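You operate a simulated robot arm through the tools that you are given. There is no shell and no other tool.

The job below is to be done with a simulated two-armed robot. You get a single attempt, and the scene is never put back.

## Task
Put the jar that says "rings" from the lower middle shelf of the back shelving on the print stack there and the jar labelled "clips" on the cream plate. Take the loupe and put it on the long brown tray. Put the sensor on the film table away on the lower middle shelf of the middle shelving. Open the left drawer, take the belt from the film table and put it in the inside of the left drawer, then shut the drawer. The order is free. Set down upright: jar, loupe.

Only the result counts: the job must be done as asked and must still hold three seconds after the hand-in. Knocking over, shifting, dropping, spilling or breaking anything else fails it.

## Robot
Two 6-joint arms with two-finger parallel grippers on one trunk, on a base that drives. Base frame: it is fixed to the floor where the robot stands at the start and does not move with it; the origin is under the middle of the robot, x ahead of it, y to its left, z up; the surface under the hand at the start is at about z = 0.8. Readings come in m, degrees, newtons and seconds.
The left shoulder is at the start at [-0.077, 0.177, 0.832], the right one opposite. With the tool pointing down near the work surface each hand reaches from about 0.1 to 0.72 m from the robot's upright axis, wherever it stands, measured 20 degrees to its own side. Places, roughly: belt [-1.75, 8.25, 0.75]; brown-lid jar, grey-lid jar, teal-lid jar [0.5, 0, 0.75]; cream plate (20x15x2 cm) [0.6, 0.2, 0.8]; inside of the left drawer [-2.9, 5.8, 0.8]; left drawer [-2.9, 5.8, 0.9]; long brown tray (19x9x2 cm) [-0.6, 8.1, 0.8]; loupe (5x5x5 cm) [-1.6, 8.1, 0.8]; lower middle shelf of the middle shelving [-0.4, 2.7, 0.8]; print stack [0.5, 0, 0.75]; sensor [-1.75, 8.25, 0.75]. Payload 1.57 kg a hand.
The TCP of each hand is the grasp point between the finger pads, 0.03 m short of the fingertips. In the tool frame z runs along the fingers and y along their closing line. Largest opening 0.08 m; finger width 0.017, thickness 0.012; the body of the gripper, 0.04 by 0.082 m, starts 0.08 m behind the TCP.
Orientation is that of the tool frame in the base frame, as [roll, pitch, yaw] about the fixed x, y, z axes, in that order (R = Rz(yaw) Ry(pitch) Rx(roll)). With the fingers straight down and closing along the base's y, the tool's x points along the base's -x, its y along +y and its z along -z.

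## Interface
- The arms move only by the tool nudge_tool. It takes "left_motion", "right_motion" or both (then of equal length, played together; a hand with none holds still); each is a list of rows, each a list of 7 numbers: the shift along the tool's x, y, z in units of 200 mm (1.0 is 200 mm), then the turn, a rotation vector about the tool's x, y, z in units of 120 degrees (1.0 is 120 degrees), then the opening in per cent of the stroke, from 0 (shut) to 100 (fully open). In form: [[dx, dy, dz, wx, wy, wz, hand], ...]. A call has 1 to 20 rows; each row is the pose to reach, as a shift and turn from the pose commanded when the call began, along the tool's axes at that moment. A call with a number of a shift or a turn outside -1 to 1 is refused whole. Each row takes 0.2 s and may step no farther than 0.05 m and 8.6 degrees from the row before; otherwise, or with a gripper value out of range, the whole call is refused. A pose out of reach is approached as far as the arm can. The call stops where the force on the tool passes 40 N (or 10 N more than at its start, if that is more) or the arm is blocked; 0.2 s more then pass. The fingers move at their own pace (about 0.072 m/s each) and stop on an object; they squeeze with about 35 N. The grip force told is the motor's: it shows also when the fingers shut on nothing. Time passes only in rows, and 0.2 s behind the last, so rows that repeat a pose let the fingers close. It gives the time, the measured TCP pose, the force on the tool (base axes), the opening and the grip force at its end, in the units of the frame above (readings bear some noise), with the torque about the TCP (base axes, N m) and any sound that the robot's microphone picked up.
- Cameras (640 x 400 px; columns grow to the right, rows downward): "scene" is now at [0.0241, -0.0047, 1.5376]; the picture's right is [-0.07, -1.00, 0.00], its down [-0.88, 0.06, -0.46] and it looks along [0.46, -0.03, -0.89] (base axes); focal length 293 px, centre (320, 200). "left" rides on the left gripper at [0.072, 0.007, -0.122] in its tool frame; the picture's right is [-0.09, 1.00, 0.00], its down [-0.84, -0.08, -0.54] and it looks along [-0.54, -0.05, 0.84] (tool axes); focal length 238 px, centre (320, 200). "right" rides on the right gripper at [0.072, -0.007, -0.122] in its tool frame; the picture's right is [0.09, 1.00, 0.00], its down [-0.84, 0.08, -0.54] and it looks along [-0.54, 0.05, 0.84] (tool axes); focal length 238 px, centre (320, 200). There is no depth. A picture from a camera that has moved, and an enlarged one, comes with that camera's place and axes in the base frame and with its lens.
- get_image(camera): a new picture of that camera. No time passes.
- slide_trunk(by): slides the trunk up (or, below 0, down) by that many m; the arms and the scene camera ride with it, the base frame stays. It gives what a move gives, with no picture.
- drive_base(legs): drives the robot by 1 to 6 legs, each [ahead, left, turn to the left] in m, m and degrees, along the robot's own axes; the way and the turn of a leg run together, so that a leg with both is an arc; at most 1.5 m and 180 degrees a leg. The arms and the cameras ride along, it lands a little off, and it stops where it bumps. It gives what a move gives.
- head_to(pan, tilt): turns the head with the scene camera to pan (to the left, within 143 degrees either way) and tilt (down, from -29 to 69), counted from straight ahead of the robot. It gives what a move gives.
- close_up(camera, box): a new picture of the part [left, top, right, bottom] of that camera's present view, enlarged. No time passes.
- hand_in(): hands the job in; it is judged then, once.

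Places have to be worked out from the pictures, the camera data and where the tool is seen. Open the grippers and draw the arms clear of the work before you hand the job in, unless the task says otherwise.

The tools are called as a command line: name --argument value ..., lists and objects as JSON in quotes. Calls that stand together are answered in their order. nudge_tool: Moves the arms, as the interface text tells. Its arguments: {"type":"object","properties":{"left_motion":{"type":"array"},"right_motion":{"type":"array"}},"required":[]} The other tools are called the same way: slide_trunk (by) slides the trunk up or down; drive_base (legs) drives the base; head_to (pan, tilt) turns the head that bears the scene camera; get_image (camera) takes a picture; close_up (camera, box) takes an enlarged picture of a part of a camera's view; hand_in () hands the job in.

At the start:

```text
t: 0.0
left_position: [0.3018, 0.1755, 1.0422]
left_ee_rot: [-180.0, 0.0, -179.9]
left_force: [-0.5, -0.8, 0.9]
left_wrist_torque: [0.01, -0.03, -0.01]
left_gripper_width: 0.0799
left_finger_force: 0.1
right_position: [0.3928, -0.1332, 0.967]
right_ee_rot: [180.0, 0.1, 180.0]
right_force: [-0.7, 0.0, -0.5]
right_wrist_torque: [0.0, 0.01, -0.02]
right_gripper_width: 0.0798
right_finger_force: 0.0
trunk travel left (down, up): [-0.275, 0.053]
robot x, y, heading: [-0.0047, 0.0001, -0.0]
head pan, tilt: [-4.1, 62.4]
```

scene: 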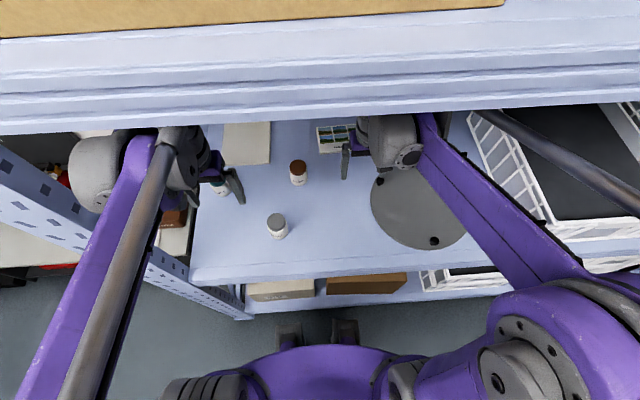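
right: 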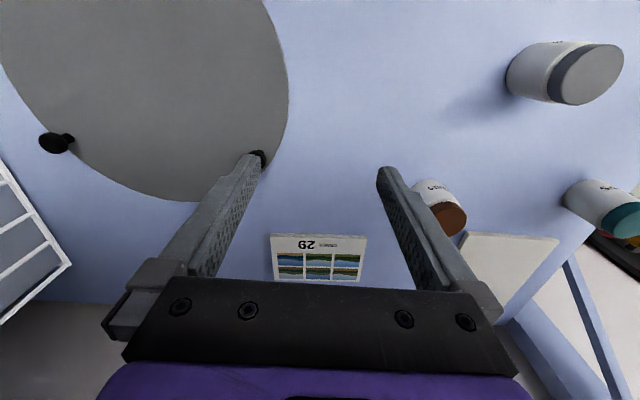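
left: 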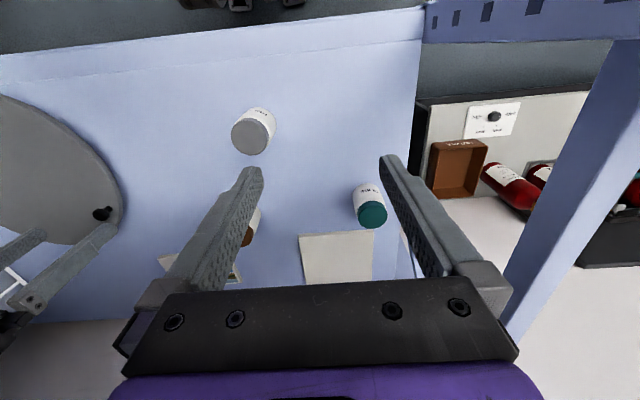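

I see three jars on the shelf in front of me: brown lid, grey lid and teal lid. I'll enlarge the wrist views to read the labels.

close_up --camera "right" --box '[360, 20, 640, 300]'

close_up --camera "left" --box '[140, 80, 440, 300]'

close_up --camera "scene" --box '[180, 100, 480, 300]'

```text
1.43 times, centred on (500, 160) of right
camera zoom: at [0.3197, -0.1404, 1.0876], right [-0.09, 1.0, 0.0], down [0.84, 0.08, 0.54], along [0.54, 0.05, -0.84], focal length 340 px, centre (63, 257)
```

zoom: 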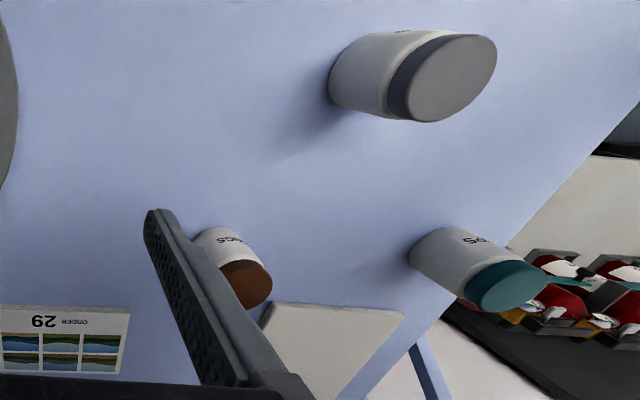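

```text
1.82 times, centred on (290, 190) of left
camera zoom: at [0.2301, 0.1823, 1.1646], right [0.09, 1.0, 0.0], down [0.84, -0.08, 0.54], along [0.54, -0.05, -0.84], focal length 433 px, centre (374, 218)
```

zoom: 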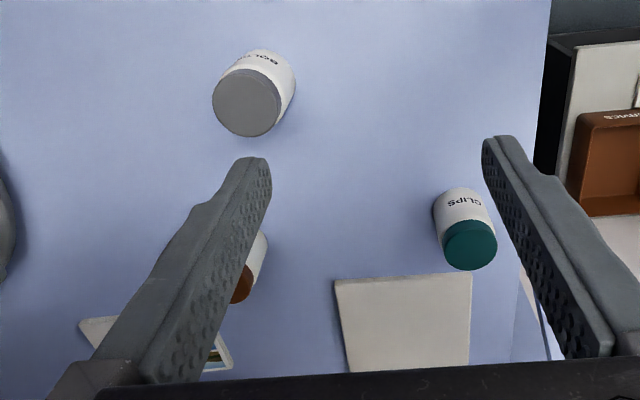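

```text
2.00 times, centred on (330, 200) of scene
camera zoom: at [0.0241, -0.0047, 1.5376], right [-0.07, -1.0, 0.0], down [-0.88, 0.06, -0.46], along [0.46, -0.03, -0.89], focal length 586 px, centre (300, 200)
```

zoom: 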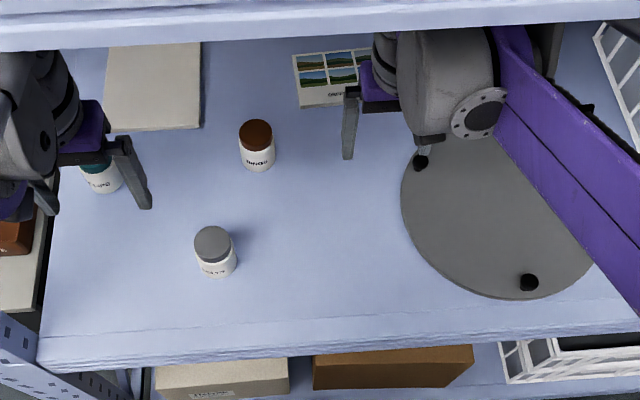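

The labels show brown lid = RINGS, grey = BOLTS and teal = CLIPS. The triangulated lids sit near (0.476, 0.026, 0.866) and (0.458, 0.244, 0.863), with the shelf at about z=0.80. I'll look to the left to check what stands beside the teal jar.

head_to --pan 25 --tilt 45

get_image --camera "scene"

```text
t: 0.9
left_position: [0.3016, 0.176, 1.0424]
left_ee_rot: [180.0, 0.0, -180.0]
left_force: [-0.2, -0.6, 0.0]
left_wrist_torque: [0.03, -0.01, 0.0]
left_gripper_width: 0.0801
left_finger_force: 0.1
right_position: [0.3921, -0.1339, 0.9672]
right_ee_rot: [-179.9, 0.0, 180.0]
right_force: [-0.4, 1.2, 0.3]
right_wrist_torque: [0.02, -0.02, 0.04]
right_gripper_width: 0.0801
right_finger_force: 0.0
trunk travel left (down, up): [-0.275, 0.053]
robot x, y, heading: [0.0011, -0.0007, 0.0]
head pan, tilt: [25.0, 45.0]
```

```text
taken
camera scene: at [0.0341, 0.0342, 1.5597], right [0.42, -0.91, 0.0], down [-0.64, -0.3, -0.71], along [0.64, 0.3, -0.71], focal length 293 px, centre (320, 200)
```

scene: 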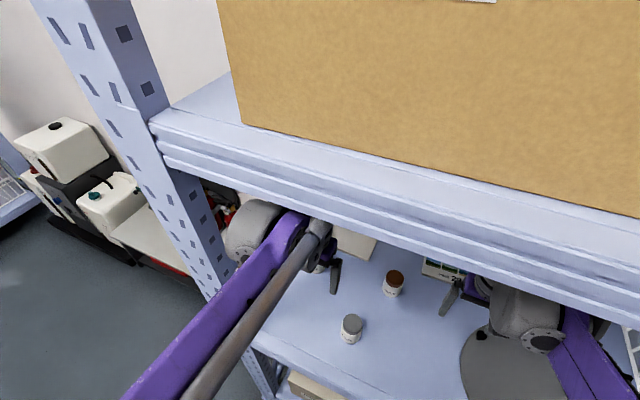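

The left front post stands at about y≈0.31, close to the left arm's wrist. I'll shift the base 0.12 m to the right so the left arm can come at the teal jar diagonally, clear of that post.

drive_base --legs '[[0, -0.12, 0]]'

head_to --pan 10 --tilt 55

get_image --camera "scene"

get_image --camera "left"

get_image --camera "right"

```text
t: 2.6
left_position: [0.3025, 0.0566, 1.0434]
left_ee_rot: [-180.0, 0.1, -179.9]
left_force: [-0.8, 0.6, -0.1]
left_wrist_torque: [0.04, 0.02, 0.01]
left_gripper_width: 0.08
left_finger_force: 0.1
right_position: [0.3914, -0.2533, 0.9672]
right_ee_rot: [180.0, 0.0, -179.9]
right_force: [0.4, -1.0, -0.2]
right_wrist_torque: [0.01, 0.01, 0.0]
right_gripper_width: 0.08
right_finger_force: 0.0
trunk travel left (down, up): [-0.275, 0.053]
robot x, y, heading: [0.002, -0.1205, -0.1]
head pan, tilt: [25.0, 45.0]
```

```text
t: 3.4
left_position: [0.3025, 0.0576, 1.0427]
left_ee_rot: [180.0, -0.1, -179.9]
left_force: [0.9, 0.4, 0.1]
left_wrist_torque: [-0.04, -0.02, -0.02]
left_gripper_width: 0.0798
left_finger_force: 0.1
right_position: [0.3924, -0.2531, 0.9675]
right_ee_rot: [-180.0, 0.0, -179.8]
right_force: [0.2, -0.1, -0.1]
right_wrist_torque: [0.03, 0.04, -0.03]
right_gripper_width: 0.0799
right_finger_force: 0.0
trunk travel left (down, up): [-0.275, 0.053]
robot x, y, heading: [-0.0001, -0.123, 0.0]
head pan, tilt: [10.0, 55.0]
```

```text
taken
camera scene: at [0.0314, -0.1068, 1.5464], right [0.18, -0.98, 0.0], down [-0.81, -0.14, -0.57], along [0.57, 0.1, -0.82], focal length 293 px, centre (320, 200)
```

scene: 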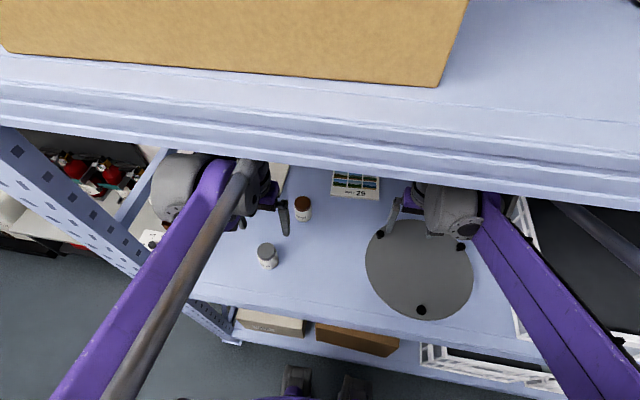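

```text
taken
camera left: at [0.23, 0.0633, 1.1646], right [0.09, 1.0, 0.0], down [0.84, -0.08, 0.54], along [0.54, -0.05, -0.84], focal length 238 px, centre (320, 200)
```

left: 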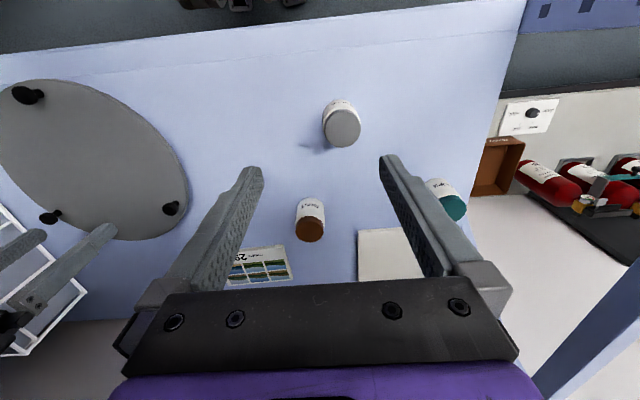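

```text
taken
camera right: at [0.32, -0.2592, 1.0876], right [-0.09, 1.0, 0.0], down [0.84, 0.08, 0.54], along [0.54, 0.05, -0.84], focal length 238 px, centre (320, 200)
```

right: 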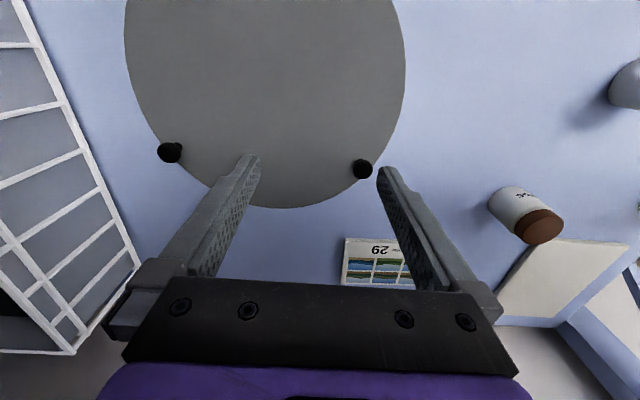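

From two wrist views the RINGS jar's lid comes out at (0.478, 0.024, 0.862), and the print stack spans about x 0.575–0.667, y -0.19 to -0.042. I'll bring the left hand above the RINGS jar, keeping it high.

nudge_tool --left_motion '[[-0.146, -0.028, 0.077, 0, 0, 0, 100], [-0.2925, -0.0558, 0.1545, 0, 0, 0, 100], [-0.4388, -0.0838, 0.2318, 0, 0, 0, 100], [-0.585, -0.1117, 0.309, 0, 0, 0, 100], [-0.731, -0.1396, 0.386, 0, 0, 0, 100], [-0.8775, -0.1675, 0.4635, 0, 0, 0, 100], [-0.8775, -0.1675, 0.4635, 0, 0, 0, 100]]'

get_image --camera "left"

get_image --camera "scene"

```text
t: 5.0
left_position: [0.4785, 0.022, 0.9486]
left_ee_rot: [-180.0, 0.0, -179.9]
left_force: [0.4, -0.3, -0.2]
left_wrist_torque: [0.01, -0.04, 0.0]
left_gripper_width: 0.0801
left_finger_force: 0.1
right_position: [0.3921, -0.2529, 0.9665]
right_ee_rot: [-180.0, 0.0, -179.8]
right_force: [-0.8, 0.6, -0.7]
right_wrist_torque: [0.02, -0.03, 0.01]
right_gripper_width: 0.0803
right_finger_force: 0.1
trunk travel left (down, up): [-0.275, 0.053]
robot x, y, heading: [-0.003, -0.1179, 0.3]
head pan, tilt: [10.0, 55.0]
```

```text
taken
camera left: at [0.4055, 0.0284, 1.0712], right [0.09, 1.0, 0.0], down [0.84, -0.08, 0.54], along [0.54, -0.05, -0.84], focal length 238 px, centre (320, 200)
```

left: 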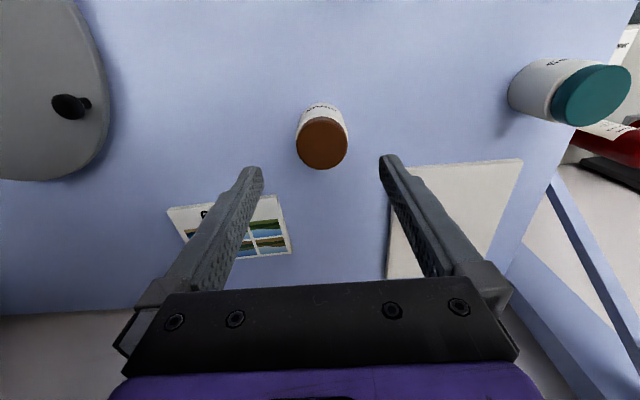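

```text
taken
camera scene: at [0.0305, -0.1068, 1.5464], right [0.17, -0.98, 0.0], down [-0.81, -0.14, -0.57], along [0.57, 0.1, -0.82], focal length 293 px, centre (320, 200)
```

scene: 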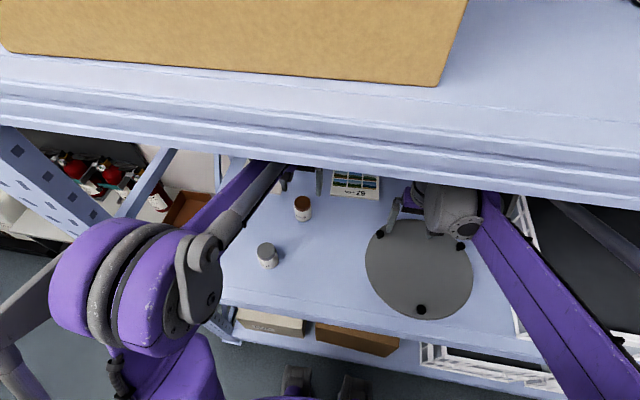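

The lid is centred between the fingers at (0.481, 0.023). I'll go straight down to TCP z≈0.843 and close the fingers on the jar.

nudge_tool --left_motion '[[-0.005, 0.003, 0.15, 0, 0, 0, 100], [-0.01, 0.005, 0.3, 0, 0, 0, 100], [-0.01, 0.005, 0.43, 0, 0, 0, 100], [-0.01, 0.005, 0.53, 0, 0, 0, 100], [-0.01, 0.005, 0.53, 0, 0, 0, 100]]'

get_image --camera "left"

```text
t: 6.2
left_position: [0.4779, 0.0258, 0.8428]
left_ee_rot: [-179.9, 0.0, -179.9]
left_force: [0.3, 0.2, -0.3]
left_wrist_torque: [0.04, -0.02, 0.01]
left_gripper_width: 0.0801
left_finger_force: 0.0
right_position: [0.3922, -0.2524, 0.9668]
right_ee_rot: [-180.0, 0.0, -179.9]
right_force: [-0.5, 0.3, -0.2]
right_wrist_torque: [0.0, 0.0, -0.01]
right_gripper_width: 0.0798
right_finger_force: 0.0
trunk travel left (down, up): [-0.275, 0.053]
robot x, y, heading: [0.0006, -0.1187, 0.3]
head pan, tilt: [10.0, 55.0]
```

```text
taken
camera left: at [0.406, 0.0307, 0.9649], right [0.09, 1.0, 0.0], down [0.84, -0.08, 0.54], along [0.54, -0.05, -0.84], focal length 238 px, centre (320, 200)
```

left: 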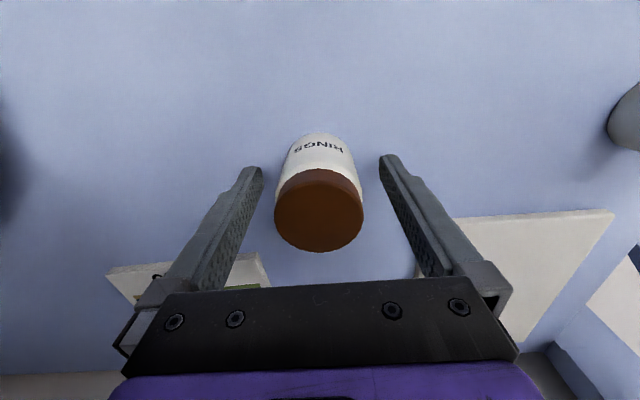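

The jar stands upright between the fingers with its lid at (0.478, 0.024). I'll close the fingers and check the grip.

nudge_tool --left_motion '[[0, 0, 0, 0, 0, 0, 0], [0, 0, 0, 0, 0, 0, 0], [0, 0, 0, 0, 0, 0, 0], [0, 0, 0, 0, 0, 0, 0]]'

```text
t: 7.2
left_position: [0.4791, 0.0251, 0.8429]
left_ee_rot: [-180.0, 0.1, -179.9]
left_force: [-0.6, 0.0, -0.1]
left_wrist_torque: [-0.01, 0.02, -0.05]
left_gripper_width: 0.0488
left_finger_force: 34.8
right_position: [0.3919, -0.2522, 0.967]
right_ee_rot: [180.0, 0.0, -179.9]
right_force: [0.7, -0.3, 0.3]
right_wrist_torque: [-0.01, 0.01, -0.01]
right_gripper_width: 0.08
right_finger_force: 0.1
trunk travel left (down, up): [-0.275, 0.053]
robot x, y, heading: [0.001, -0.1157, 0.2]
head pan, tilt: [10.0, 55.0]
```

The grip holds at a width of 0.0488 with 34.8 N. I'll lift 8 cm and carry the jar over the print stack's centre at about (0.614, -0.115).

nudge_tool --left_motion '[[0, 0, -0.15, 0, 0, 0, 0], [0, 0, -0.3, 0, 0, 0, 0], [0, 0, -0.4, 0, 0, 0, 0], [-0.11, -0.115, -0.4, 0, 0, 0, 0], [-0.225, -0.235, -0.4, 0, 0, 0, 0], [-0.34, -0.355, -0.4, 0, 0, 0, 0], [-0.455, -0.475, -0.4, 0, 0, 0, 0], [-0.57, -0.59, -0.4, 0, 0, 0, 0], [-0.675, -0.7, -0.4, 0, 0, 0, 0], [-0.675, -0.7, -0.4, 0, 0, 0, 0]]'

get_image --camera "left"

get_image --camera "right"

get_image --camera "scene"

```text
t: 9.4
left_position: [0.6151, -0.1148, 0.925]
left_ee_rot: [180.0, 0.0, -179.8]
left_force: [-0.4, 0.1, -0.2]
left_wrist_torque: [-0.01, -0.05, -0.01]
left_gripper_width: 0.0
left_finger_force: 21.4
right_position: [0.3919, -0.2533, 0.9683]
right_ee_rot: [-180.0, -0.1, -179.9]
right_force: [0.9, 0.0, -0.2]
right_wrist_torque: [-0.02, 0.01, -0.03]
right_gripper_width: 0.08
right_finger_force: 0.1
trunk travel left (down, up): [-0.275, 0.053]
robot x, y, heading: [-0.0012, -0.1197, 0.2]
head pan, tilt: [10.0, 55.0]
```

```text
taken
camera left: at [0.5424, -0.1078, 1.0467], right [0.09, 1.0, 0.0], down [0.84, -0.08, 0.54], along [0.54, -0.05, -0.84], focal length 238 px, centre (320, 200)
```

left: 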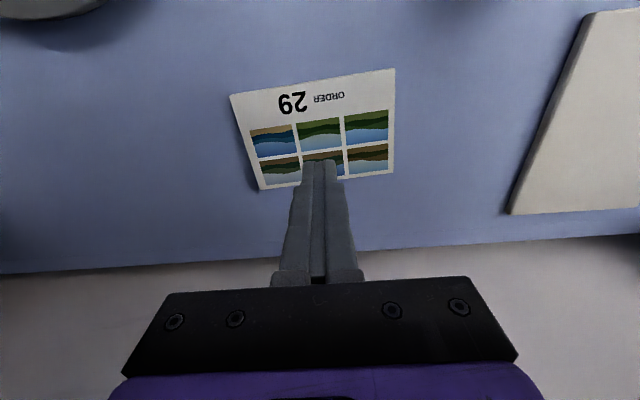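

```text
taken
camera right: at [0.3195, -0.2589, 1.0877], right [-0.09, 1.0, 0.0], down [0.84, 0.08, 0.54], along [0.54, 0.05, -0.84], focal length 238 px, centre (320, 200)
```

right: 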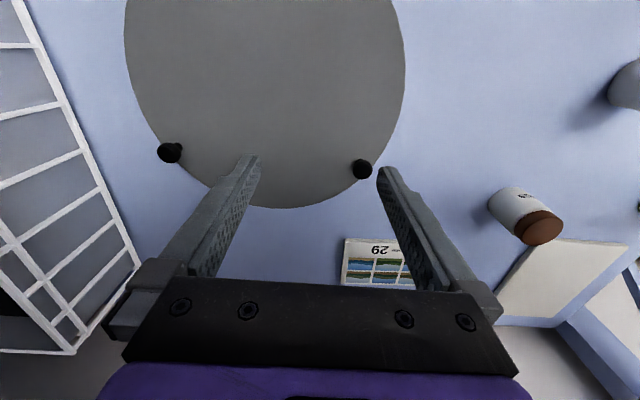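

```text
taken
camera scene: at [0.0308, -0.1065, 1.5464], right [0.17, -0.98, 0.0], down [-0.81, -0.14, -0.57], along [0.57, 0.1, -0.82], focal length 293 px, centre (320, 200)
```

scene: 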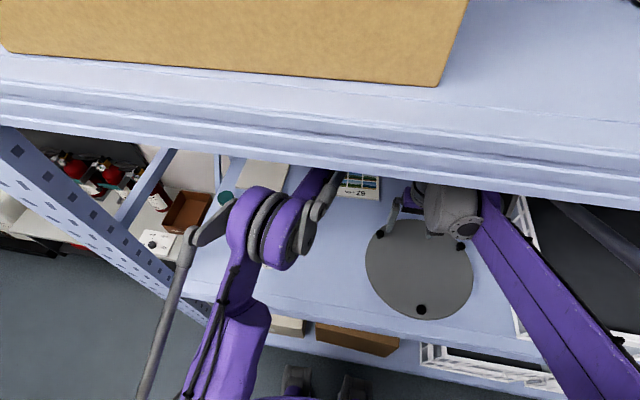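

The fingers closed on nothing, so the jar slipped out as I lifted. The right camera shows it still upright in its old place. I'll go back above it, open the hand, and try a gentler, lower grip.

nudge_tool --left_motion '[[0, 0, -0.15, 0, 0, 0, 0], [0.12, 0.12, -0.15, 0, 0, 0, 20], [0.24, 0.24, -0.15, 0, 0, 0, 50], [0.36, 0.36, -0.15, 0, 0, 0, 100], [0.48, 0.48, -0.15, 0, 0, 0, 100], [0.58, 0.59, -0.15, 0, 0, 0, 100], [0.67, 0.695, -0.15, 0, 0, 0, 100], [0.67, 0.695, -0.15, 0, 0, 0, 100]]'

get_image --camera "left"

close_up --camera "right" --box '[460, 160, 600, 260]'

```text
t: 11.2
left_position: [0.4804, 0.0257, 0.9542]
left_ee_rot: [179.9, 0.0, -179.9]
left_force: [0.5, 0.0, 0.4]
left_wrist_torque: [0.01, 0.0, 0.0]
left_gripper_width: 0.0796
left_finger_force: 0.1
right_position: [0.3929, -0.2533, 0.9658]
right_ee_rot: [-180.0, 0.0, -180.0]
right_force: [0.1, -0.3, -0.2]
right_wrist_torque: [0.0, 0.0, 0.0]
right_gripper_width: 0.0799
right_finger_force: 0.1
trunk travel left (down, up): [-0.275, 0.053]
robot x, y, heading: [0.0031, -0.1178, 0.2]
head pan, tilt: [10.0, 55.0]
```

```text
taken
camera left: at [0.4078, 0.0308, 1.0771], right [0.09, 1.0, 0.0], down [0.84, -0.08, 0.54], along [0.54, -0.05, -0.84], focal length 238 px, centre (320, 200)
```

left: 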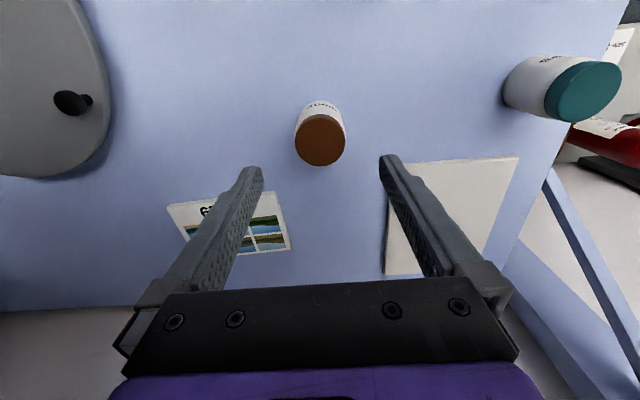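

```text
4.00 times, centred on (530, 210) of right
camera zoom: at [0.3204, -0.2595, 1.0875], right [-0.09, 1.0, 0.0], down [0.84, 0.08, 0.54], along [0.54, 0.05, -0.84], focal length 953 px, centre (-520, 160)
```

zoom: 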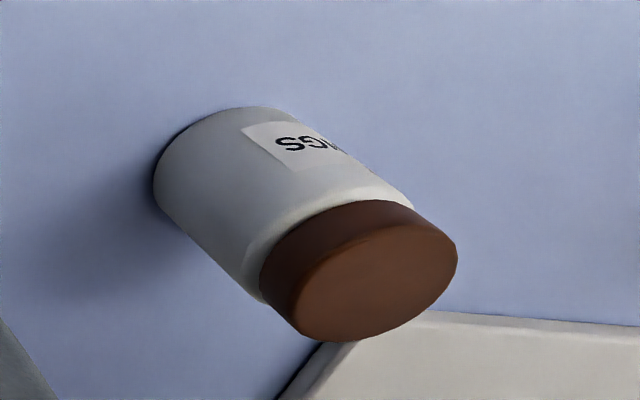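

The jar still stands upright at (0.480, 0.025). I'll descend a little lower this time, close fully and let the grip settle.

nudge_tool --left_motion '[[0, 0, 0.15, 0, 0, 0, 100], [0, 0, 0.3, 0, 0, 0, 100], [0, 0, 0.45, 0, 0, 0, 100], [0, 0, 0.55, 0, 0, 0, 100], [0, 0, 0.585, 0, 0, 0, 100], [0, 0, 0.585, 0, 0, 0, 100]]'

nudge_tool --left_motion '[[0, 0, 0, 0, 0, 0, 0], [0, 0, 0, 0, 0, 0, 0], [0, 0, 0, 0, 0, 0, 0], [0, 0, 0, 0, 0, 0, 0], [0, 0, 0, 0, 0, 0, 0], [0, 0, 0, 0, 0, 0, 0]]'

get_image --camera "left"

```text
t: 12.6
left_position: [0.4799, 0.0233, 0.8371]
left_ee_rot: [-180.0, 0.0, -179.9]
left_force: [-0.6, -0.1, 0.1]
left_wrist_torque: [-0.01, 0.01, 0.0]
left_gripper_width: 0.0799
left_finger_force: 0.0
right_position: [0.3916, -0.2526, 0.968]
right_ee_rot: [180.0, -0.1, -179.9]
right_force: [-0.1, -0.2, 1.6]
right_wrist_torque: [0.0, -0.03, -0.01]
right_gripper_width: 0.0797
right_finger_force: 0.1
trunk travel left (down, up): [-0.275, 0.053]
robot x, y, heading: [0.0003, -0.1218, 0.0]
head pan, tilt: [10.0, 55.0]
```

```text
t: 14.0
left_position: [0.4803, 0.024, 0.839]
left_ee_rot: [180.0, 0.1, -179.9]
left_force: [-0.1, 0.2, 0.2]
left_wrist_torque: [0.01, -0.01, -0.01]
left_gripper_width: 0.0487
left_finger_force: 35.0
right_position: [0.3922, -0.254, 0.967]
right_ee_rot: [180.0, -0.1, -179.8]
right_force: [-0.3, 0.2, 0.3]
right_wrist_torque: [0.01, -0.01, 0.0]
right_gripper_width: 0.0801
right_finger_force: 0.1
trunk travel left (down, up): [-0.275, 0.053]
robot x, y, heading: [-0.0012, -0.1169, -0.0]
head pan, tilt: [10.0, 55.0]
```

```text
taken
camera left: at [0.4079, 0.0302, 0.9602], right [0.09, 1.0, 0.0], down [0.84, -0.08, 0.54], along [0.54, -0.05, -0.84], focal length 238 px, centre (320, 200)
```

left: 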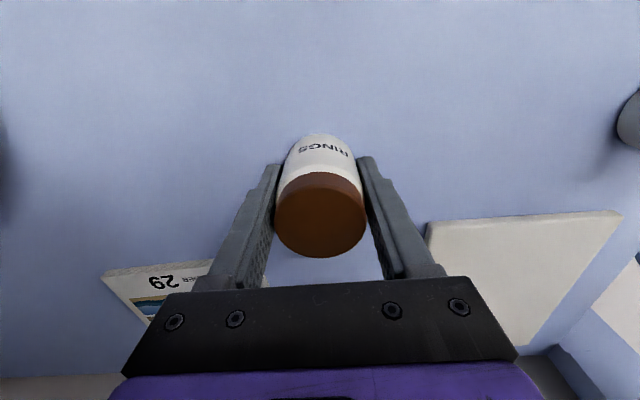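

Both fingers press the jar's body at a width of 0.0487. I'll lift slowly by 2 cm in small steps and watch whether it slips.

nudge_tool --left_motion '[[0, 0, -0.005, 0, 0, 0, 0], [0, 0, -0.01, 0, 0, 0, 0], [0, 0, -0.02, 0, 0, 0, 0], [0, 0, -0.03, 0, 0, 0, 0], [0, 0, -0.04, 0, 0, 0, 0], [0, 0, -0.05, 0, 0, 0, 0], [0, 0, -0.06, 0, 0, 0, 0], [0, 0, -0.07, 0, 0, 0, 0], [0, 0, -0.08, 0, 0, 0, 0], [0, 0, -0.09, 0, 0, 0, 0], [0, 0, -0.1, 0, 0, 0, 0]]'

get_image --camera "left"

```text
t: 16.4
left_position: [0.4823, 0.0235, 0.8576]
left_ee_rot: [180.0, 0.0, -179.9]
left_force: [-0.2, 1.4, -2.6]
left_wrist_torque: [0.03, -0.02, 0.01]
left_gripper_width: 0.0484
left_finger_force: 34.7
right_position: [0.3921, -0.2528, 0.967]
right_ee_rot: [179.9, 0.1, -179.9]
right_force: [0.6, 0.0, 0.0]
right_wrist_torque: [0.0, 0.0, 0.03]
right_gripper_width: 0.08
right_finger_force: 0.1
trunk travel left (down, up): [-0.275, 0.053]
robot x, y, heading: [0.0024, -0.12, 0.1]
head pan, tilt: [10.0, 55.0]
```

```text
taken
camera left: at [0.4089, 0.0302, 0.9787], right [0.09, 1.0, 0.0], down [0.84, -0.08, 0.54], along [0.54, -0.05, -0.84], focal length 238 px, centre (320, 200)
```

left: 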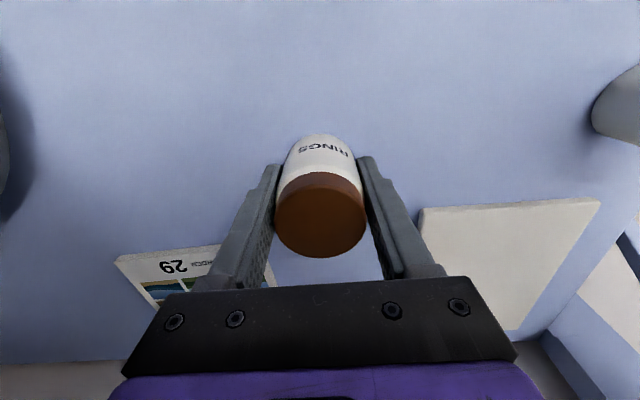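

The jar rises with the hand and weighs about 2.6 N, so the slip came from lifting too fast. I'll raise it gently a further 3 cm and then move slowly toward the stack.

nudge_tool --left_motion '[[0, 0, -0.01, 0, 0, 0, 0], [0, 0, -0.03, 0, 0, 0, 0], [0, 0, -0.055, 0, 0, 0, 0], [0, 0, -0.08, 0, 0, 0, 0], [0, 0, -0.105, 0, 0, 0, 0], [0, 0, -0.13, 0, 0, 0, 0], [0, 0, -0.15, 0, 0, 0, 0], [0, 0, -0.16, 0, 0, 0, 0], [-0.01, -0.01, -0.165, 0, 0, 0, 0], [-0.03, -0.03, -0.165, 0, 0, 0, 0], [-0.06, -0.06, -0.165, 0, 0, 0, 0], [-0.1, -0.1, -0.165, 0, 0, 0, 0], [-0.15, -0.15, -0.165, 0, 0, 0, 0], [-0.2, -0.2, -0.165, 0, 0, 0, 0], [-0.25, -0.25, -0.165, 0, 0, 0, 0], [-0.3, -0.3, -0.165, 0, 0, 0, 0], [-0.34, -0.34, -0.165, 0, 0, 0, 0], [-0.37, -0.37, -0.165, 0, 0, 0, 0], [-0.39, -0.39, -0.165, 0, 0, 0, 0], [-0.4, -0.4, -0.165, 0, 0, 0, 0]]'

get_image --camera "left"

```text
t: 20.6
left_position: [0.5628, -0.0553, 0.8906]
left_ee_rot: [-180.0, 0.0, -179.9]
left_force: [0.4, -0.6, -2.0]
left_wrist_torque: [0.01, 0.01, -0.01]
left_gripper_width: 0.0488
left_finger_force: 35.1
right_position: [0.3918, -0.2529, 0.967]
right_ee_rot: [-179.9, 0.0, -179.8]
right_force: [-0.4, 0.7, 0.4]
right_wrist_torque: [-0.02, 0.02, 0.01]
right_gripper_width: 0.0801
right_finger_force: 0.1
trunk travel left (down, up): [-0.275, 0.053]
robot x, y, heading: [0.0032, -0.1208, 0.1]
head pan, tilt: [10.0, 55.0]
```

```text
taken
camera left: at [0.489, -0.0502, 1.0117], right [0.09, 1.0, 0.0], down [0.84, -0.08, 0.54], along [0.54, -0.05, -0.84], focal length 238 px, centre (320, 200)
```

left: 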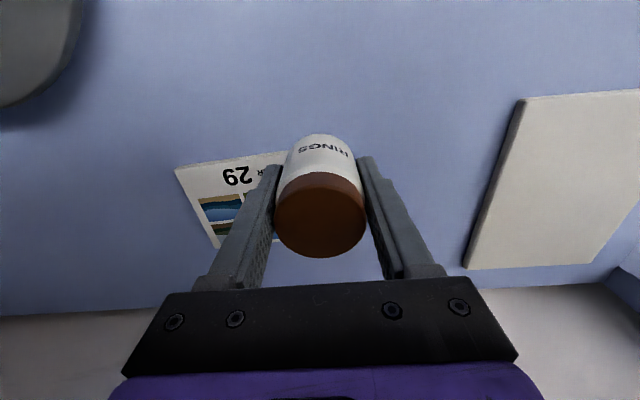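

The jar is still held with its label facing the camera. I'll continue slowly to (0.618, -0.114) and start lowering to TCP z≈0.865.

nudge_tool --left_motion '[[-0.01, -0.01, 0, 0, 0, 0, 0], [-0.03, -0.03, 0, 0, 0, 0, 0], [-0.06, -0.06, 0, 0, 0, 0, 0], [-0.1, -0.105, 0, 0, 0, 0, 0], [-0.14, -0.15, 0, 0, 0, 0, 0], [-0.18, -0.195, 0, 0, 0, 0, 0], [-0.22, -0.24, 0, 0, 0, 0, 0], [-0.25, -0.27, 0, 0, 0, 0, 0], [-0.27, -0.285, 0, 0, 0, 0, 0], [-0.2775, -0.2925, 0, 0, 0, 0, 0], [-0.2775, -0.2925, 0.01, 0, 0, 0, 0], [-0.2775, -0.2925, 0.03, 0, 0, 0, 0], [-0.2775, -0.2925, 0.05, 0, 0, 0, 0], [-0.2775, -0.2925, 0.07, 0, 0, 0, 0], [-0.2775, -0.2925, 0.09, 0, 0, 0, 0], [-0.2775, -0.2925, 0.11, 0, 0, 0, 0], [-0.2775, -0.2925, 0.12, 0, 0, 0, 0], [-0.2775, -0.2925, 0.125, 0, 0, 0, 0]]'

get_image --camera "left"

close_up --camera "right" --box '[300, 180, 460, 300]'

```text
t: 24.4
left_position: [0.6158, -0.1145, 0.8643]
left_ee_rot: [180.0, -0.1, -179.9]
left_force: [-0.5, 1.0, -1.1]
left_wrist_torque: [0.02, -0.01, 0.04]
left_gripper_width: 0.0488
left_finger_force: 34.1
right_position: [0.3923, -0.2528, 0.9661]
right_ee_rot: [-180.0, 0.0, -179.8]
right_force: [-0.1, 0.5, -0.2]
right_wrist_torque: [0.0, -0.02, -0.01]
right_gripper_width: 0.08
right_finger_force: 0.0
trunk travel left (down, up): [-0.275, 0.053]
robot x, y, heading: [0.0014, -0.1219, -0.1]
head pan, tilt: [10.0, 55.0]
```

```text
taken
camera left: at [0.5441, -0.1085, 0.9863], right [0.09, 1.0, 0.0], down [0.84, -0.08, 0.54], along [0.54, -0.05, -0.84], focal length 238 px, centre (320, 200)
```

left: 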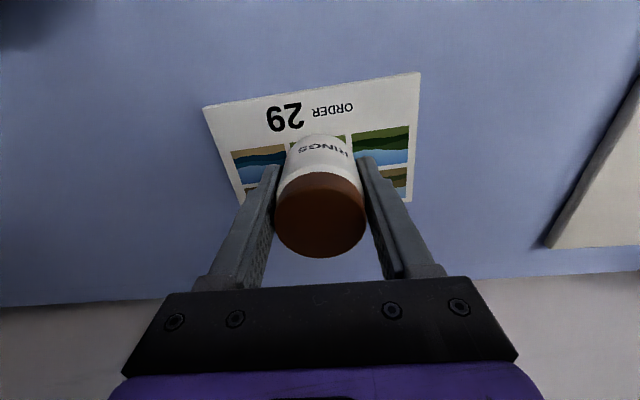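

```text
3.33 times, centred on (380, 240) of right
camera zoom: at [0.3201, -0.2593, 1.0875], right [-0.09, 1.0, 0.0], down [0.84, 0.08, 0.54], along [0.54, 0.05, -0.84], focal length 794 px, centre (120, 67)
```

zoom: 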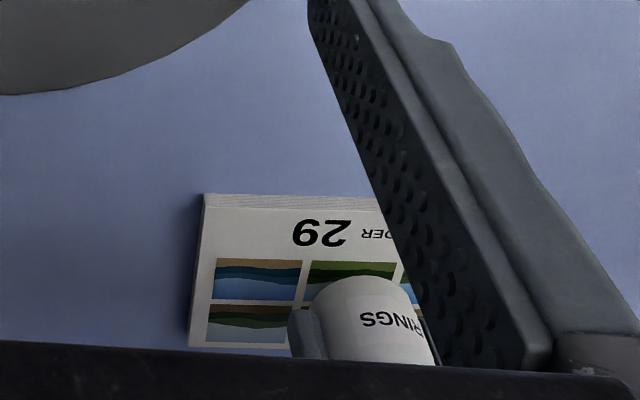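

The jar hangs over the middle of the stack. I'll lower it a millimetre at a time and watch the force for touchdown.

nudge_tool --left_motion '[[0, 0, 0.005, 0, 0, 0, 0], [0, 0, 0.01, 0, 0, 0, 0], [0, 0, 0.015, 0, 0, 0, 0], [0, 0, 0.02, 0, 0, 0, 0], [0, 0, 0.025, 0, 0, 0, 0], [0, 0, 0.03, 0, 0, 0, 0], [0, 0, 0.035, 0, 0, 0, 0], [0, 0, 0.035, 0, 0, 0, 0]]'

```text
t: 26.2
left_position: [0.6165, -0.1158, 0.8587]
left_ee_rot: [-180.0, 0.0, -179.9]
left_force: [0.4, 0.3, -1.4]
left_wrist_torque: [0.02, 0.0, -0.02]
left_gripper_width: 0.0487
left_finger_force: 35.3
right_position: [0.3917, -0.2534, 0.9669]
right_ee_rot: [179.9, 0.0, -179.9]
right_force: [0.0, -0.3, 0.1]
right_wrist_torque: [0.0, -0.02, -0.02]
right_gripper_width: 0.08
right_finger_force: 0.0
trunk travel left (down, up): [-0.275, 0.053]
robot x, y, heading: [-0.0026, -0.1193, 0.1]
head pan, tilt: [10.0, 55.0]
```

The force still shows the jar's weight at -1.4 N, so it isn't resting yet. I'll lower a few more millimetres.

nudge_tool --left_motion '[[0, 0, 0.005, 0, 0, 0, 0], [0, 0, 0.01, 0, 0, 0, 0], [0, 0, 0.015, 0, 0, 0, 0], [0, 0, 0.02, 0, 0, 0, 0], [0, 0, 0.02, 0, 0, 0, 0]]'

```text
t: 27.4
left_position: [0.617, -0.114, 0.8537]
left_ee_rot: [180.0, 0.0, -179.9]
left_force: [-0.2, 0.4, -2.2]
left_wrist_torque: [0.01, -0.01, 0.0]
left_gripper_width: 0.0489
left_finger_force: 34.9
right_position: [0.3922, -0.2534, 0.967]
right_ee_rot: [180.0, 0.0, -179.9]
right_force: [0.4, 0.5, 0.4]
right_wrist_torque: [0.01, -0.01, 0.0]
right_gripper_width: 0.08
right_finger_force: 0.0
trunk travel left (down, up): [-0.275, 0.053]
robot x, y, heading: [-0.0001, -0.1203, -0.1]
head pan, tilt: [10.0, 55.0]
```

There is still no contact, with the jar's base at about 0.816. I'll keep lowering.

nudge_tool --left_motion '[[0, 0, 0.005, 0, 0, 0, 0], [0, 0, 0.01, 0, 0, 0, 0], [0, 0, 0.015, 0, 0, 0, 0], [0, 0, 0.015, 0, 0, 0, 0]]'

```text
t: 28.4
left_position: [0.6158, -0.1129, 0.8517]
left_ee_rot: [-180.0, 0.0, -179.9]
left_force: [-0.3, 0.9, -2.1]
left_wrist_torque: [-0.01, 0.03, 0.01]
left_gripper_width: 0.049
left_finger_force: 35.1
right_position: [0.3922, -0.2535, 0.9663]
right_ee_rot: [-180.0, 0.1, -179.9]
right_force: [-0.1, -0.4, -0.1]
right_wrist_torque: [-0.01, 0.01, 0.0]
right_gripper_width: 0.0799
right_finger_force: 0.0
trunk travel left (down, up): [-0.275, 0.053]
robot x, y, heading: [-0.0006, -0.1191, -0.1]
head pan, tilt: [10.0, 55.0]
```

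There is still no contact at TCP z≈0.851. I'll lower another 3 mm.

nudge_tool --left_motion '[[0, 0, 0.005, 0, 0, 0, 0], [0, 0, 0.01, 0, 0, 0, 0], [0, 0, 0.015, 0, 0, 0, 0], [0, 0, 0.015, 0, 0, 0, 0]]'

close_up --camera "right" --box '[320, 210, 440, 300]'

```text
t: 29.4
left_position: [0.6171, -0.1156, 0.848]
left_ee_rot: [179.9, -0.1, -179.9]
left_force: [0.8, -0.2, 2.2]
left_wrist_torque: [0.02, -0.03, 0.01]
left_gripper_width: 0.0486
left_finger_force: 34.8
right_position: [0.3908, -0.2517, 0.9677]
right_ee_rot: [179.9, 0.0, -179.9]
right_force: [-0.5, 0.0, 0.6]
right_wrist_torque: [0.01, -0.01, -0.01]
right_gripper_width: 0.08
right_finger_force: 0.0
trunk travel left (down, up): [-0.275, 0.053]
robot x, y, heading: [-0.0009, -0.1176, 0.2]
head pan, tilt: [10.0, 55.0]
```

```text
4.44 times, centred on (380, 255) of right
camera zoom: at [0.3199, -0.2593, 1.0877], right [-0.09, 1.0, 0.0], down [0.84, 0.08, 0.54], along [0.54, 0.05, -0.84], focal length 1059 px, centre (53, -44)
```

zoom: 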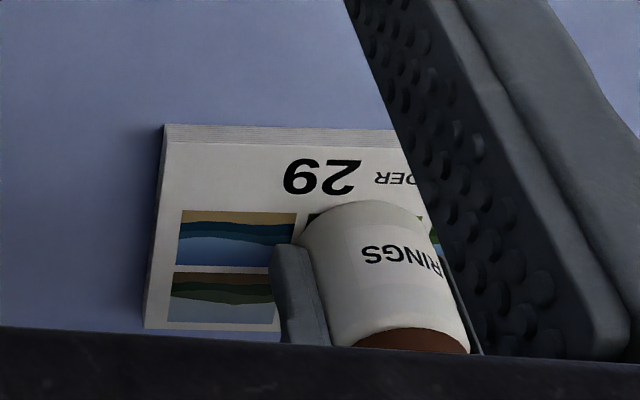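

The force has swung to +2.2 N, so the jar rests on the stack. I'll open the fingers and then raise the hand.

nudge_tool --left_motion '[[0, 0, 0, 0, 0, 0, 66], [0, 0, 0, 0, 0, 0, 75], [0, 0, 0, 0, 0, 0, 90], [0, 0, 0, 0, 0, 0, 100], [0, 0, 0, 0, 0, 0, 100]]'

nudge_tool --left_motion '[[0, 0, -0.05, 0, 0, 0, 100], [0, 0, -0.15, 0, 0, 0, 100], [0, 0, -0.3, 0, 0, 0, 100], [0, 0, -0.45, 0, 0, 0, 100], [0, 0, -0.55, 0, 0, 0, 100], [0, 0, -0.55, 0, 0, 0, 100]]'

get_image --camera "left"

```text
t: 30.6
left_position: [0.6167, -0.1143, 0.8488]
left_ee_rot: [180.0, 0.0, -179.9]
left_force: [-0.2, -0.6, 0.1]
left_wrist_torque: [-0.04, 0.01, 0.0]
left_gripper_width: 0.0799
left_finger_force: 0.0
right_position: [0.3908, -0.2534, 0.9667]
right_ee_rot: [180.0, -0.1, 180.0]
right_force: [-0.7, -0.8, -0.2]
right_wrist_torque: [-0.01, -0.01, 0.04]
right_gripper_width: 0.0798
right_finger_force: 0.0
trunk travel left (down, up): [-0.275, 0.053]
robot x, y, heading: [0.0005, -0.1196, 0.2]
head pan, tilt: [10.0, 55.0]
```

```text
t: 32.0
left_position: [0.6145, -0.1138, 0.9566]
left_ee_rot: [180.0, 0.1, -180.0]
left_force: [0.3, -0.5, -0.5]
left_wrist_torque: [0.02, 0.0, -0.02]
left_gripper_width: 0.0799
left_finger_force: 0.1
right_position: [0.3917, -0.2518, 0.9669]
right_ee_rot: [179.9, 0.0, -179.9]
right_force: [-0.1, -0.3, -0.3]
right_wrist_torque: [0.02, 0.0, 0.01]
right_gripper_width: 0.0801
right_finger_force: 0.1
trunk travel left (down, up): [-0.275, 0.053]
robot x, y, heading: [-0.0027, -0.12, 0.2]
head pan, tilt: [10.0, 55.0]
```

```text
taken
camera left: at [0.5434, -0.1078, 1.0794], right [0.09, 1.0, 0.0], down [0.84, -0.08, 0.54], along [0.54, -0.05, -0.84], focal length 238 px, centre (320, 200)
```

left: 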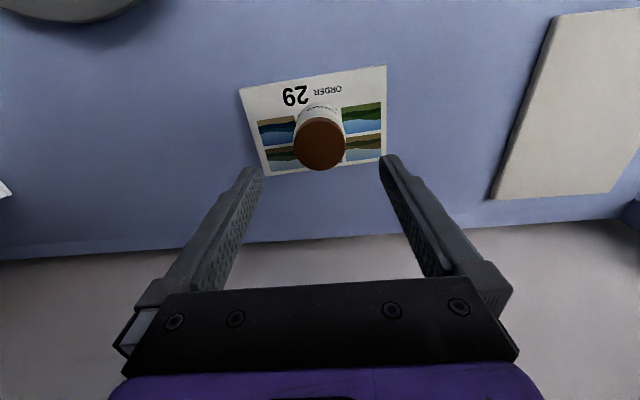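

The RINGS jar stands upright on the print stack. I'll now swing the left hand at the same height toward the CLIPS jar in two stages.

nudge_tool --left_motion '[[0.06, 0.14, 0, 0, 0, 0, 100], [0.14, 0.32, 0, 0, 0, 0, 100], [0.22, 0.5, 0, 0, 0, 0, 100], [0.3, 0.68, 0, 0, 0, 0, 100], [0.36, 0.82, 0, 0, 0, 0, 100], [0.4, 0.9, 0, 0, 0, 0, 100], [0.4, 0.9, 0, 0, 0, 0, 100]]'

get_image --camera "left"

get_image --camera "scene"

```text
t: 33.6
left_position: [0.5345, 0.066, 0.9587]
left_ee_rot: [-180.0, 0.0, -179.9]
left_force: [0.6, -0.1, -0.2]
left_wrist_torque: [-0.02, 0.03, 0.01]
left_gripper_width: 0.0799
left_finger_force: 0.0
right_position: [0.392, -0.2522, 0.9669]
right_ee_rot: [180.0, 0.0, -179.9]
right_force: [0.1, 0.4, 0.2]
right_wrist_torque: [-0.03, 0.0, 0.02]
right_gripper_width: 0.0799
right_finger_force: 0.1
trunk travel left (down, up): [-0.275, 0.053]
robot x, y, heading: [0.0014, -0.1187, 0.2]
head pan, tilt: [10.0, 55.0]
```

```text
taken
camera left: at [0.4626, 0.0718, 1.0801], right [0.09, 1.0, 0.0], down [0.84, -0.08, 0.54], along [0.54, -0.05, -0.84], focal length 238 px, centre (320, 200)
```

left: 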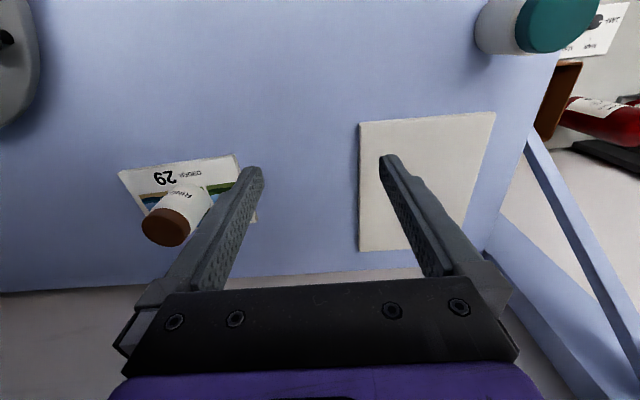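

```text
taken
camera scene: at [0.0315, -0.1071, 1.5464], right [0.17, -0.98, 0.0], down [-0.81, -0.14, -0.57], along [0.56, 0.1, -0.82], focal length 293 px, centre (320, 200)
```

scene: 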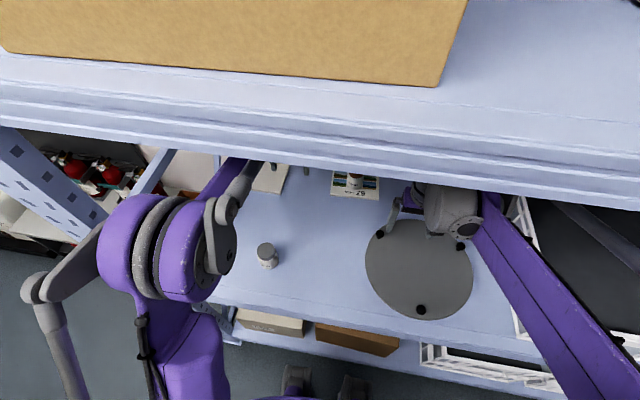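

The left wrist's outer joint sticks out too far left to reach the CLIPS jar beside the side rail. I'll draw the left arm straight back out of the shelf and use the right arm, whose wrist lies on the open side.

nudge_tool --left_motion '[[0.1, 0, -0.08, 0, 0, 0, 100], [0.25, 0, -0.16, 0, 0, 0, 100], [0.45, 0, -0.2, 0, 0, 0, 100], [0.65, 0, -0.2, 0, 0, 0, 100], [0.85, 0, -0.2, 0, 0, 0, 100], [1.0, 0, -0.2, 0, 0, 0, 100]]'

nudge_tool --left_motion '[[0.15, 0, 0, 0, 0, 0, 100], [0.35, 0, 0, 0, 0, 0, 100], [0.55, 0, 0, 0, 0, 0, 100], [0.75, 0, 0, 0, 0, 0, 100], [0.9, 0, 0, 0, 0, 0, 100], [1.0, 0, 0, 0, 0, 0, 100], [1.0, 0, 0, 0, 0, 0, 100]]'

get_image --camera "scene"

```text
t: 35.0
left_position: [0.3363, 0.0655, 0.9968]
left_ee_rot: [-180.0, 0.0, 180.0]
left_force: [0.7, -0.5, 0.0]
left_wrist_torque: [0.01, -0.03, 0.0]
left_gripper_width: 0.08
left_finger_force: 0.0
right_position: [0.3899, -0.2519, 0.9674]
right_ee_rot: [-180.0, 0.1, -179.9]
right_force: [-0.8, -0.4, -0.1]
right_wrist_torque: [-0.02, -0.03, 0.02]
right_gripper_width: 0.0799
right_finger_force: 0.1
trunk travel left (down, up): [-0.275, 0.053]
robot x, y, heading: [-0.0018, -0.123, 0.3]
head pan, tilt: [10.0, 55.0]
```

```text
t: 36.6
left_position: [0.1344, 0.0644, 0.9973]
left_ee_rot: [179.9, -0.1, -179.9]
left_force: [0.4, 0.0, 0.2]
left_wrist_torque: [-0.03, 0.02, 0.01]
left_gripper_width: 0.0798
left_finger_force: 0.0
right_position: [0.3925, -0.2534, 0.9667]
right_ee_rot: [-180.0, 0.0, -180.0]
right_force: [-0.6, -0.2, 0.0]
right_wrist_torque: [0.0, -0.04, -0.01]
right_gripper_width: 0.0799
right_finger_force: 0.1
trunk travel left (down, up): [-0.275, 0.053]
robot x, y, heading: [0.0034, -0.1175, 0.3]
head pan, tilt: [10.0, 55.0]
```

```text
taken
camera scene: at [0.0319, -0.1069, 1.5464], right [0.17, -0.98, 0.0], down [-0.81, -0.14, -0.57], along [0.56, 0.1, -0.82], focal length 293 px, centre (320, 200)
```

scene: 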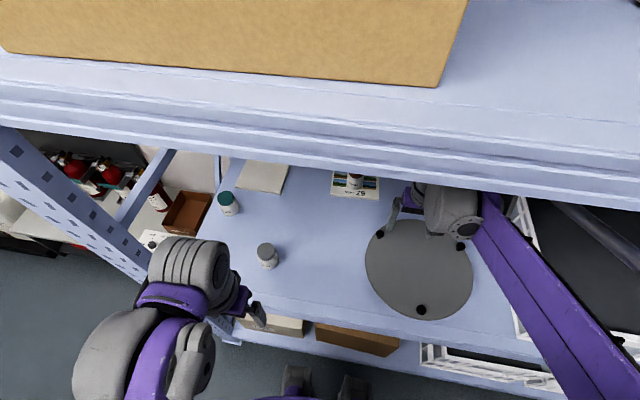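

The left wrist ball's front is still near x≈0.23, level with the post's front. I'll pull the left hand back another 9 cm before moving the base left.

nudge_tool --left_motion '[[0.1, 0, 0, 0, 0, 0, 100], [0.2, 0, 0, 0, 0, 0, 100], [0.3, 0, 0, 0, 0, 0, 100], [0.4, 0, 0, 0, 0, 0, 100], [0.45, 0, 0, 0, 0, 0, 100], [0.45, 0, 0, 0, 0, 0, 100]]'

get_image --camera "scene"

```text
t: 38.0
left_position: [0.1214, 0.0715, 0.9951]
left_ee_rot: [-180.0, 0.0, -179.9]
left_force: [-0.4, -0.4, 0.0]
left_wrist_torque: [0.03, -0.01, -0.04]
left_gripper_width: 0.0802
left_finger_force: 0.1
left hand out of reach, approached as far as the arm can: row 1, 2, 3, 4, 5, 6
right_position: [0.3925, -0.2523, 0.967]
right_ee_rot: [180.0, 0.0, -179.9]
right_force: [0.0, 0.7, 0.0]
right_wrist_torque: [0.0, -0.02, -0.03]
right_gripper_width: 0.0799
right_finger_force: 0.0
trunk travel left (down, up): [-0.275, 0.053]
robot x, y, heading: [0.0016, -0.1199, 0.0]
head pan, tilt: [10.0, 55.0]
```

```text
taken
camera scene: at [0.0314, -0.1069, 1.5464], right [0.17, -0.98, 0.0], down [-0.81, -0.14, -0.57], along [0.56, 0.1, -0.82], focal length 293 px, centre (320, 200)
```

scene: 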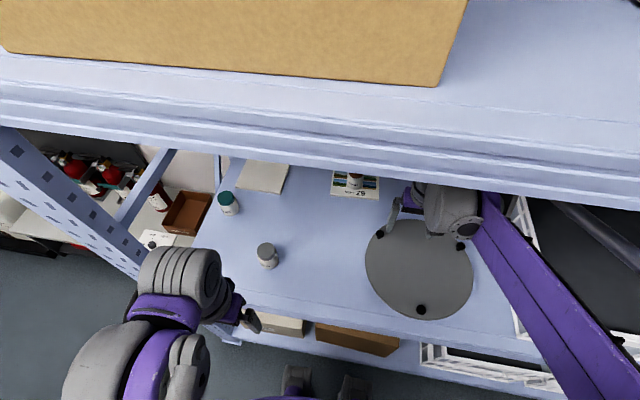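

The arm can't fold back further along x, so I'll swing the left hand sideways (+y), which carries its wrist ball backward, out in front of the shelf.

nudge_tool --left_motion '[[0, 0.12, 0, 0, 0, 0, 100], [0, 0.28, 0, 0, 0, 0, 100], [0, 0.44, 0, 0, 0, 0, 100], [0, 0.6, 0, 0, 0, 0, 100], [0, 0.75, 0, 0, 0, 0, 100], [0, 0.85, 0, 0, 0, 0, 100]]'

get_image --camera "scene"

```text
t: 39.4
left_position: [0.1298, 0.2226, 0.9928]
left_ee_rot: [-179.4, 0.0, 176.2]
left_force: [0.5, 0.2, -1.2]
left_wrist_torque: [-0.01, 0.0, -0.01]
left_gripper_width: 0.08
left_finger_force: 0.1
right_position: [0.3915, -0.2521, 0.9665]
right_ee_rot: [-180.0, 0.0, -179.9]
right_force: [0.4, -0.5, -0.5]
right_wrist_torque: [0.0, -0.02, 0.01]
right_gripper_width: 0.0801
right_finger_force: 0.1
trunk travel left (down, up): [-0.275, 0.053]
robot x, y, heading: [0.0003, -0.1193, 0.5]
head pan, tilt: [10.0, 55.0]
```

```text
taken
camera scene: at [0.0315, -0.1067, 1.5464], right [0.17, -0.98, 0.0], down [-0.81, -0.14, -0.57], along [0.56, 0.1, -0.82], focal length 293 px, centre (320, 200)
```

scene: 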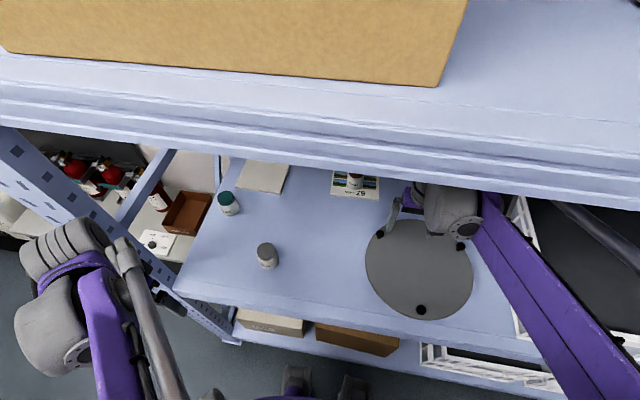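

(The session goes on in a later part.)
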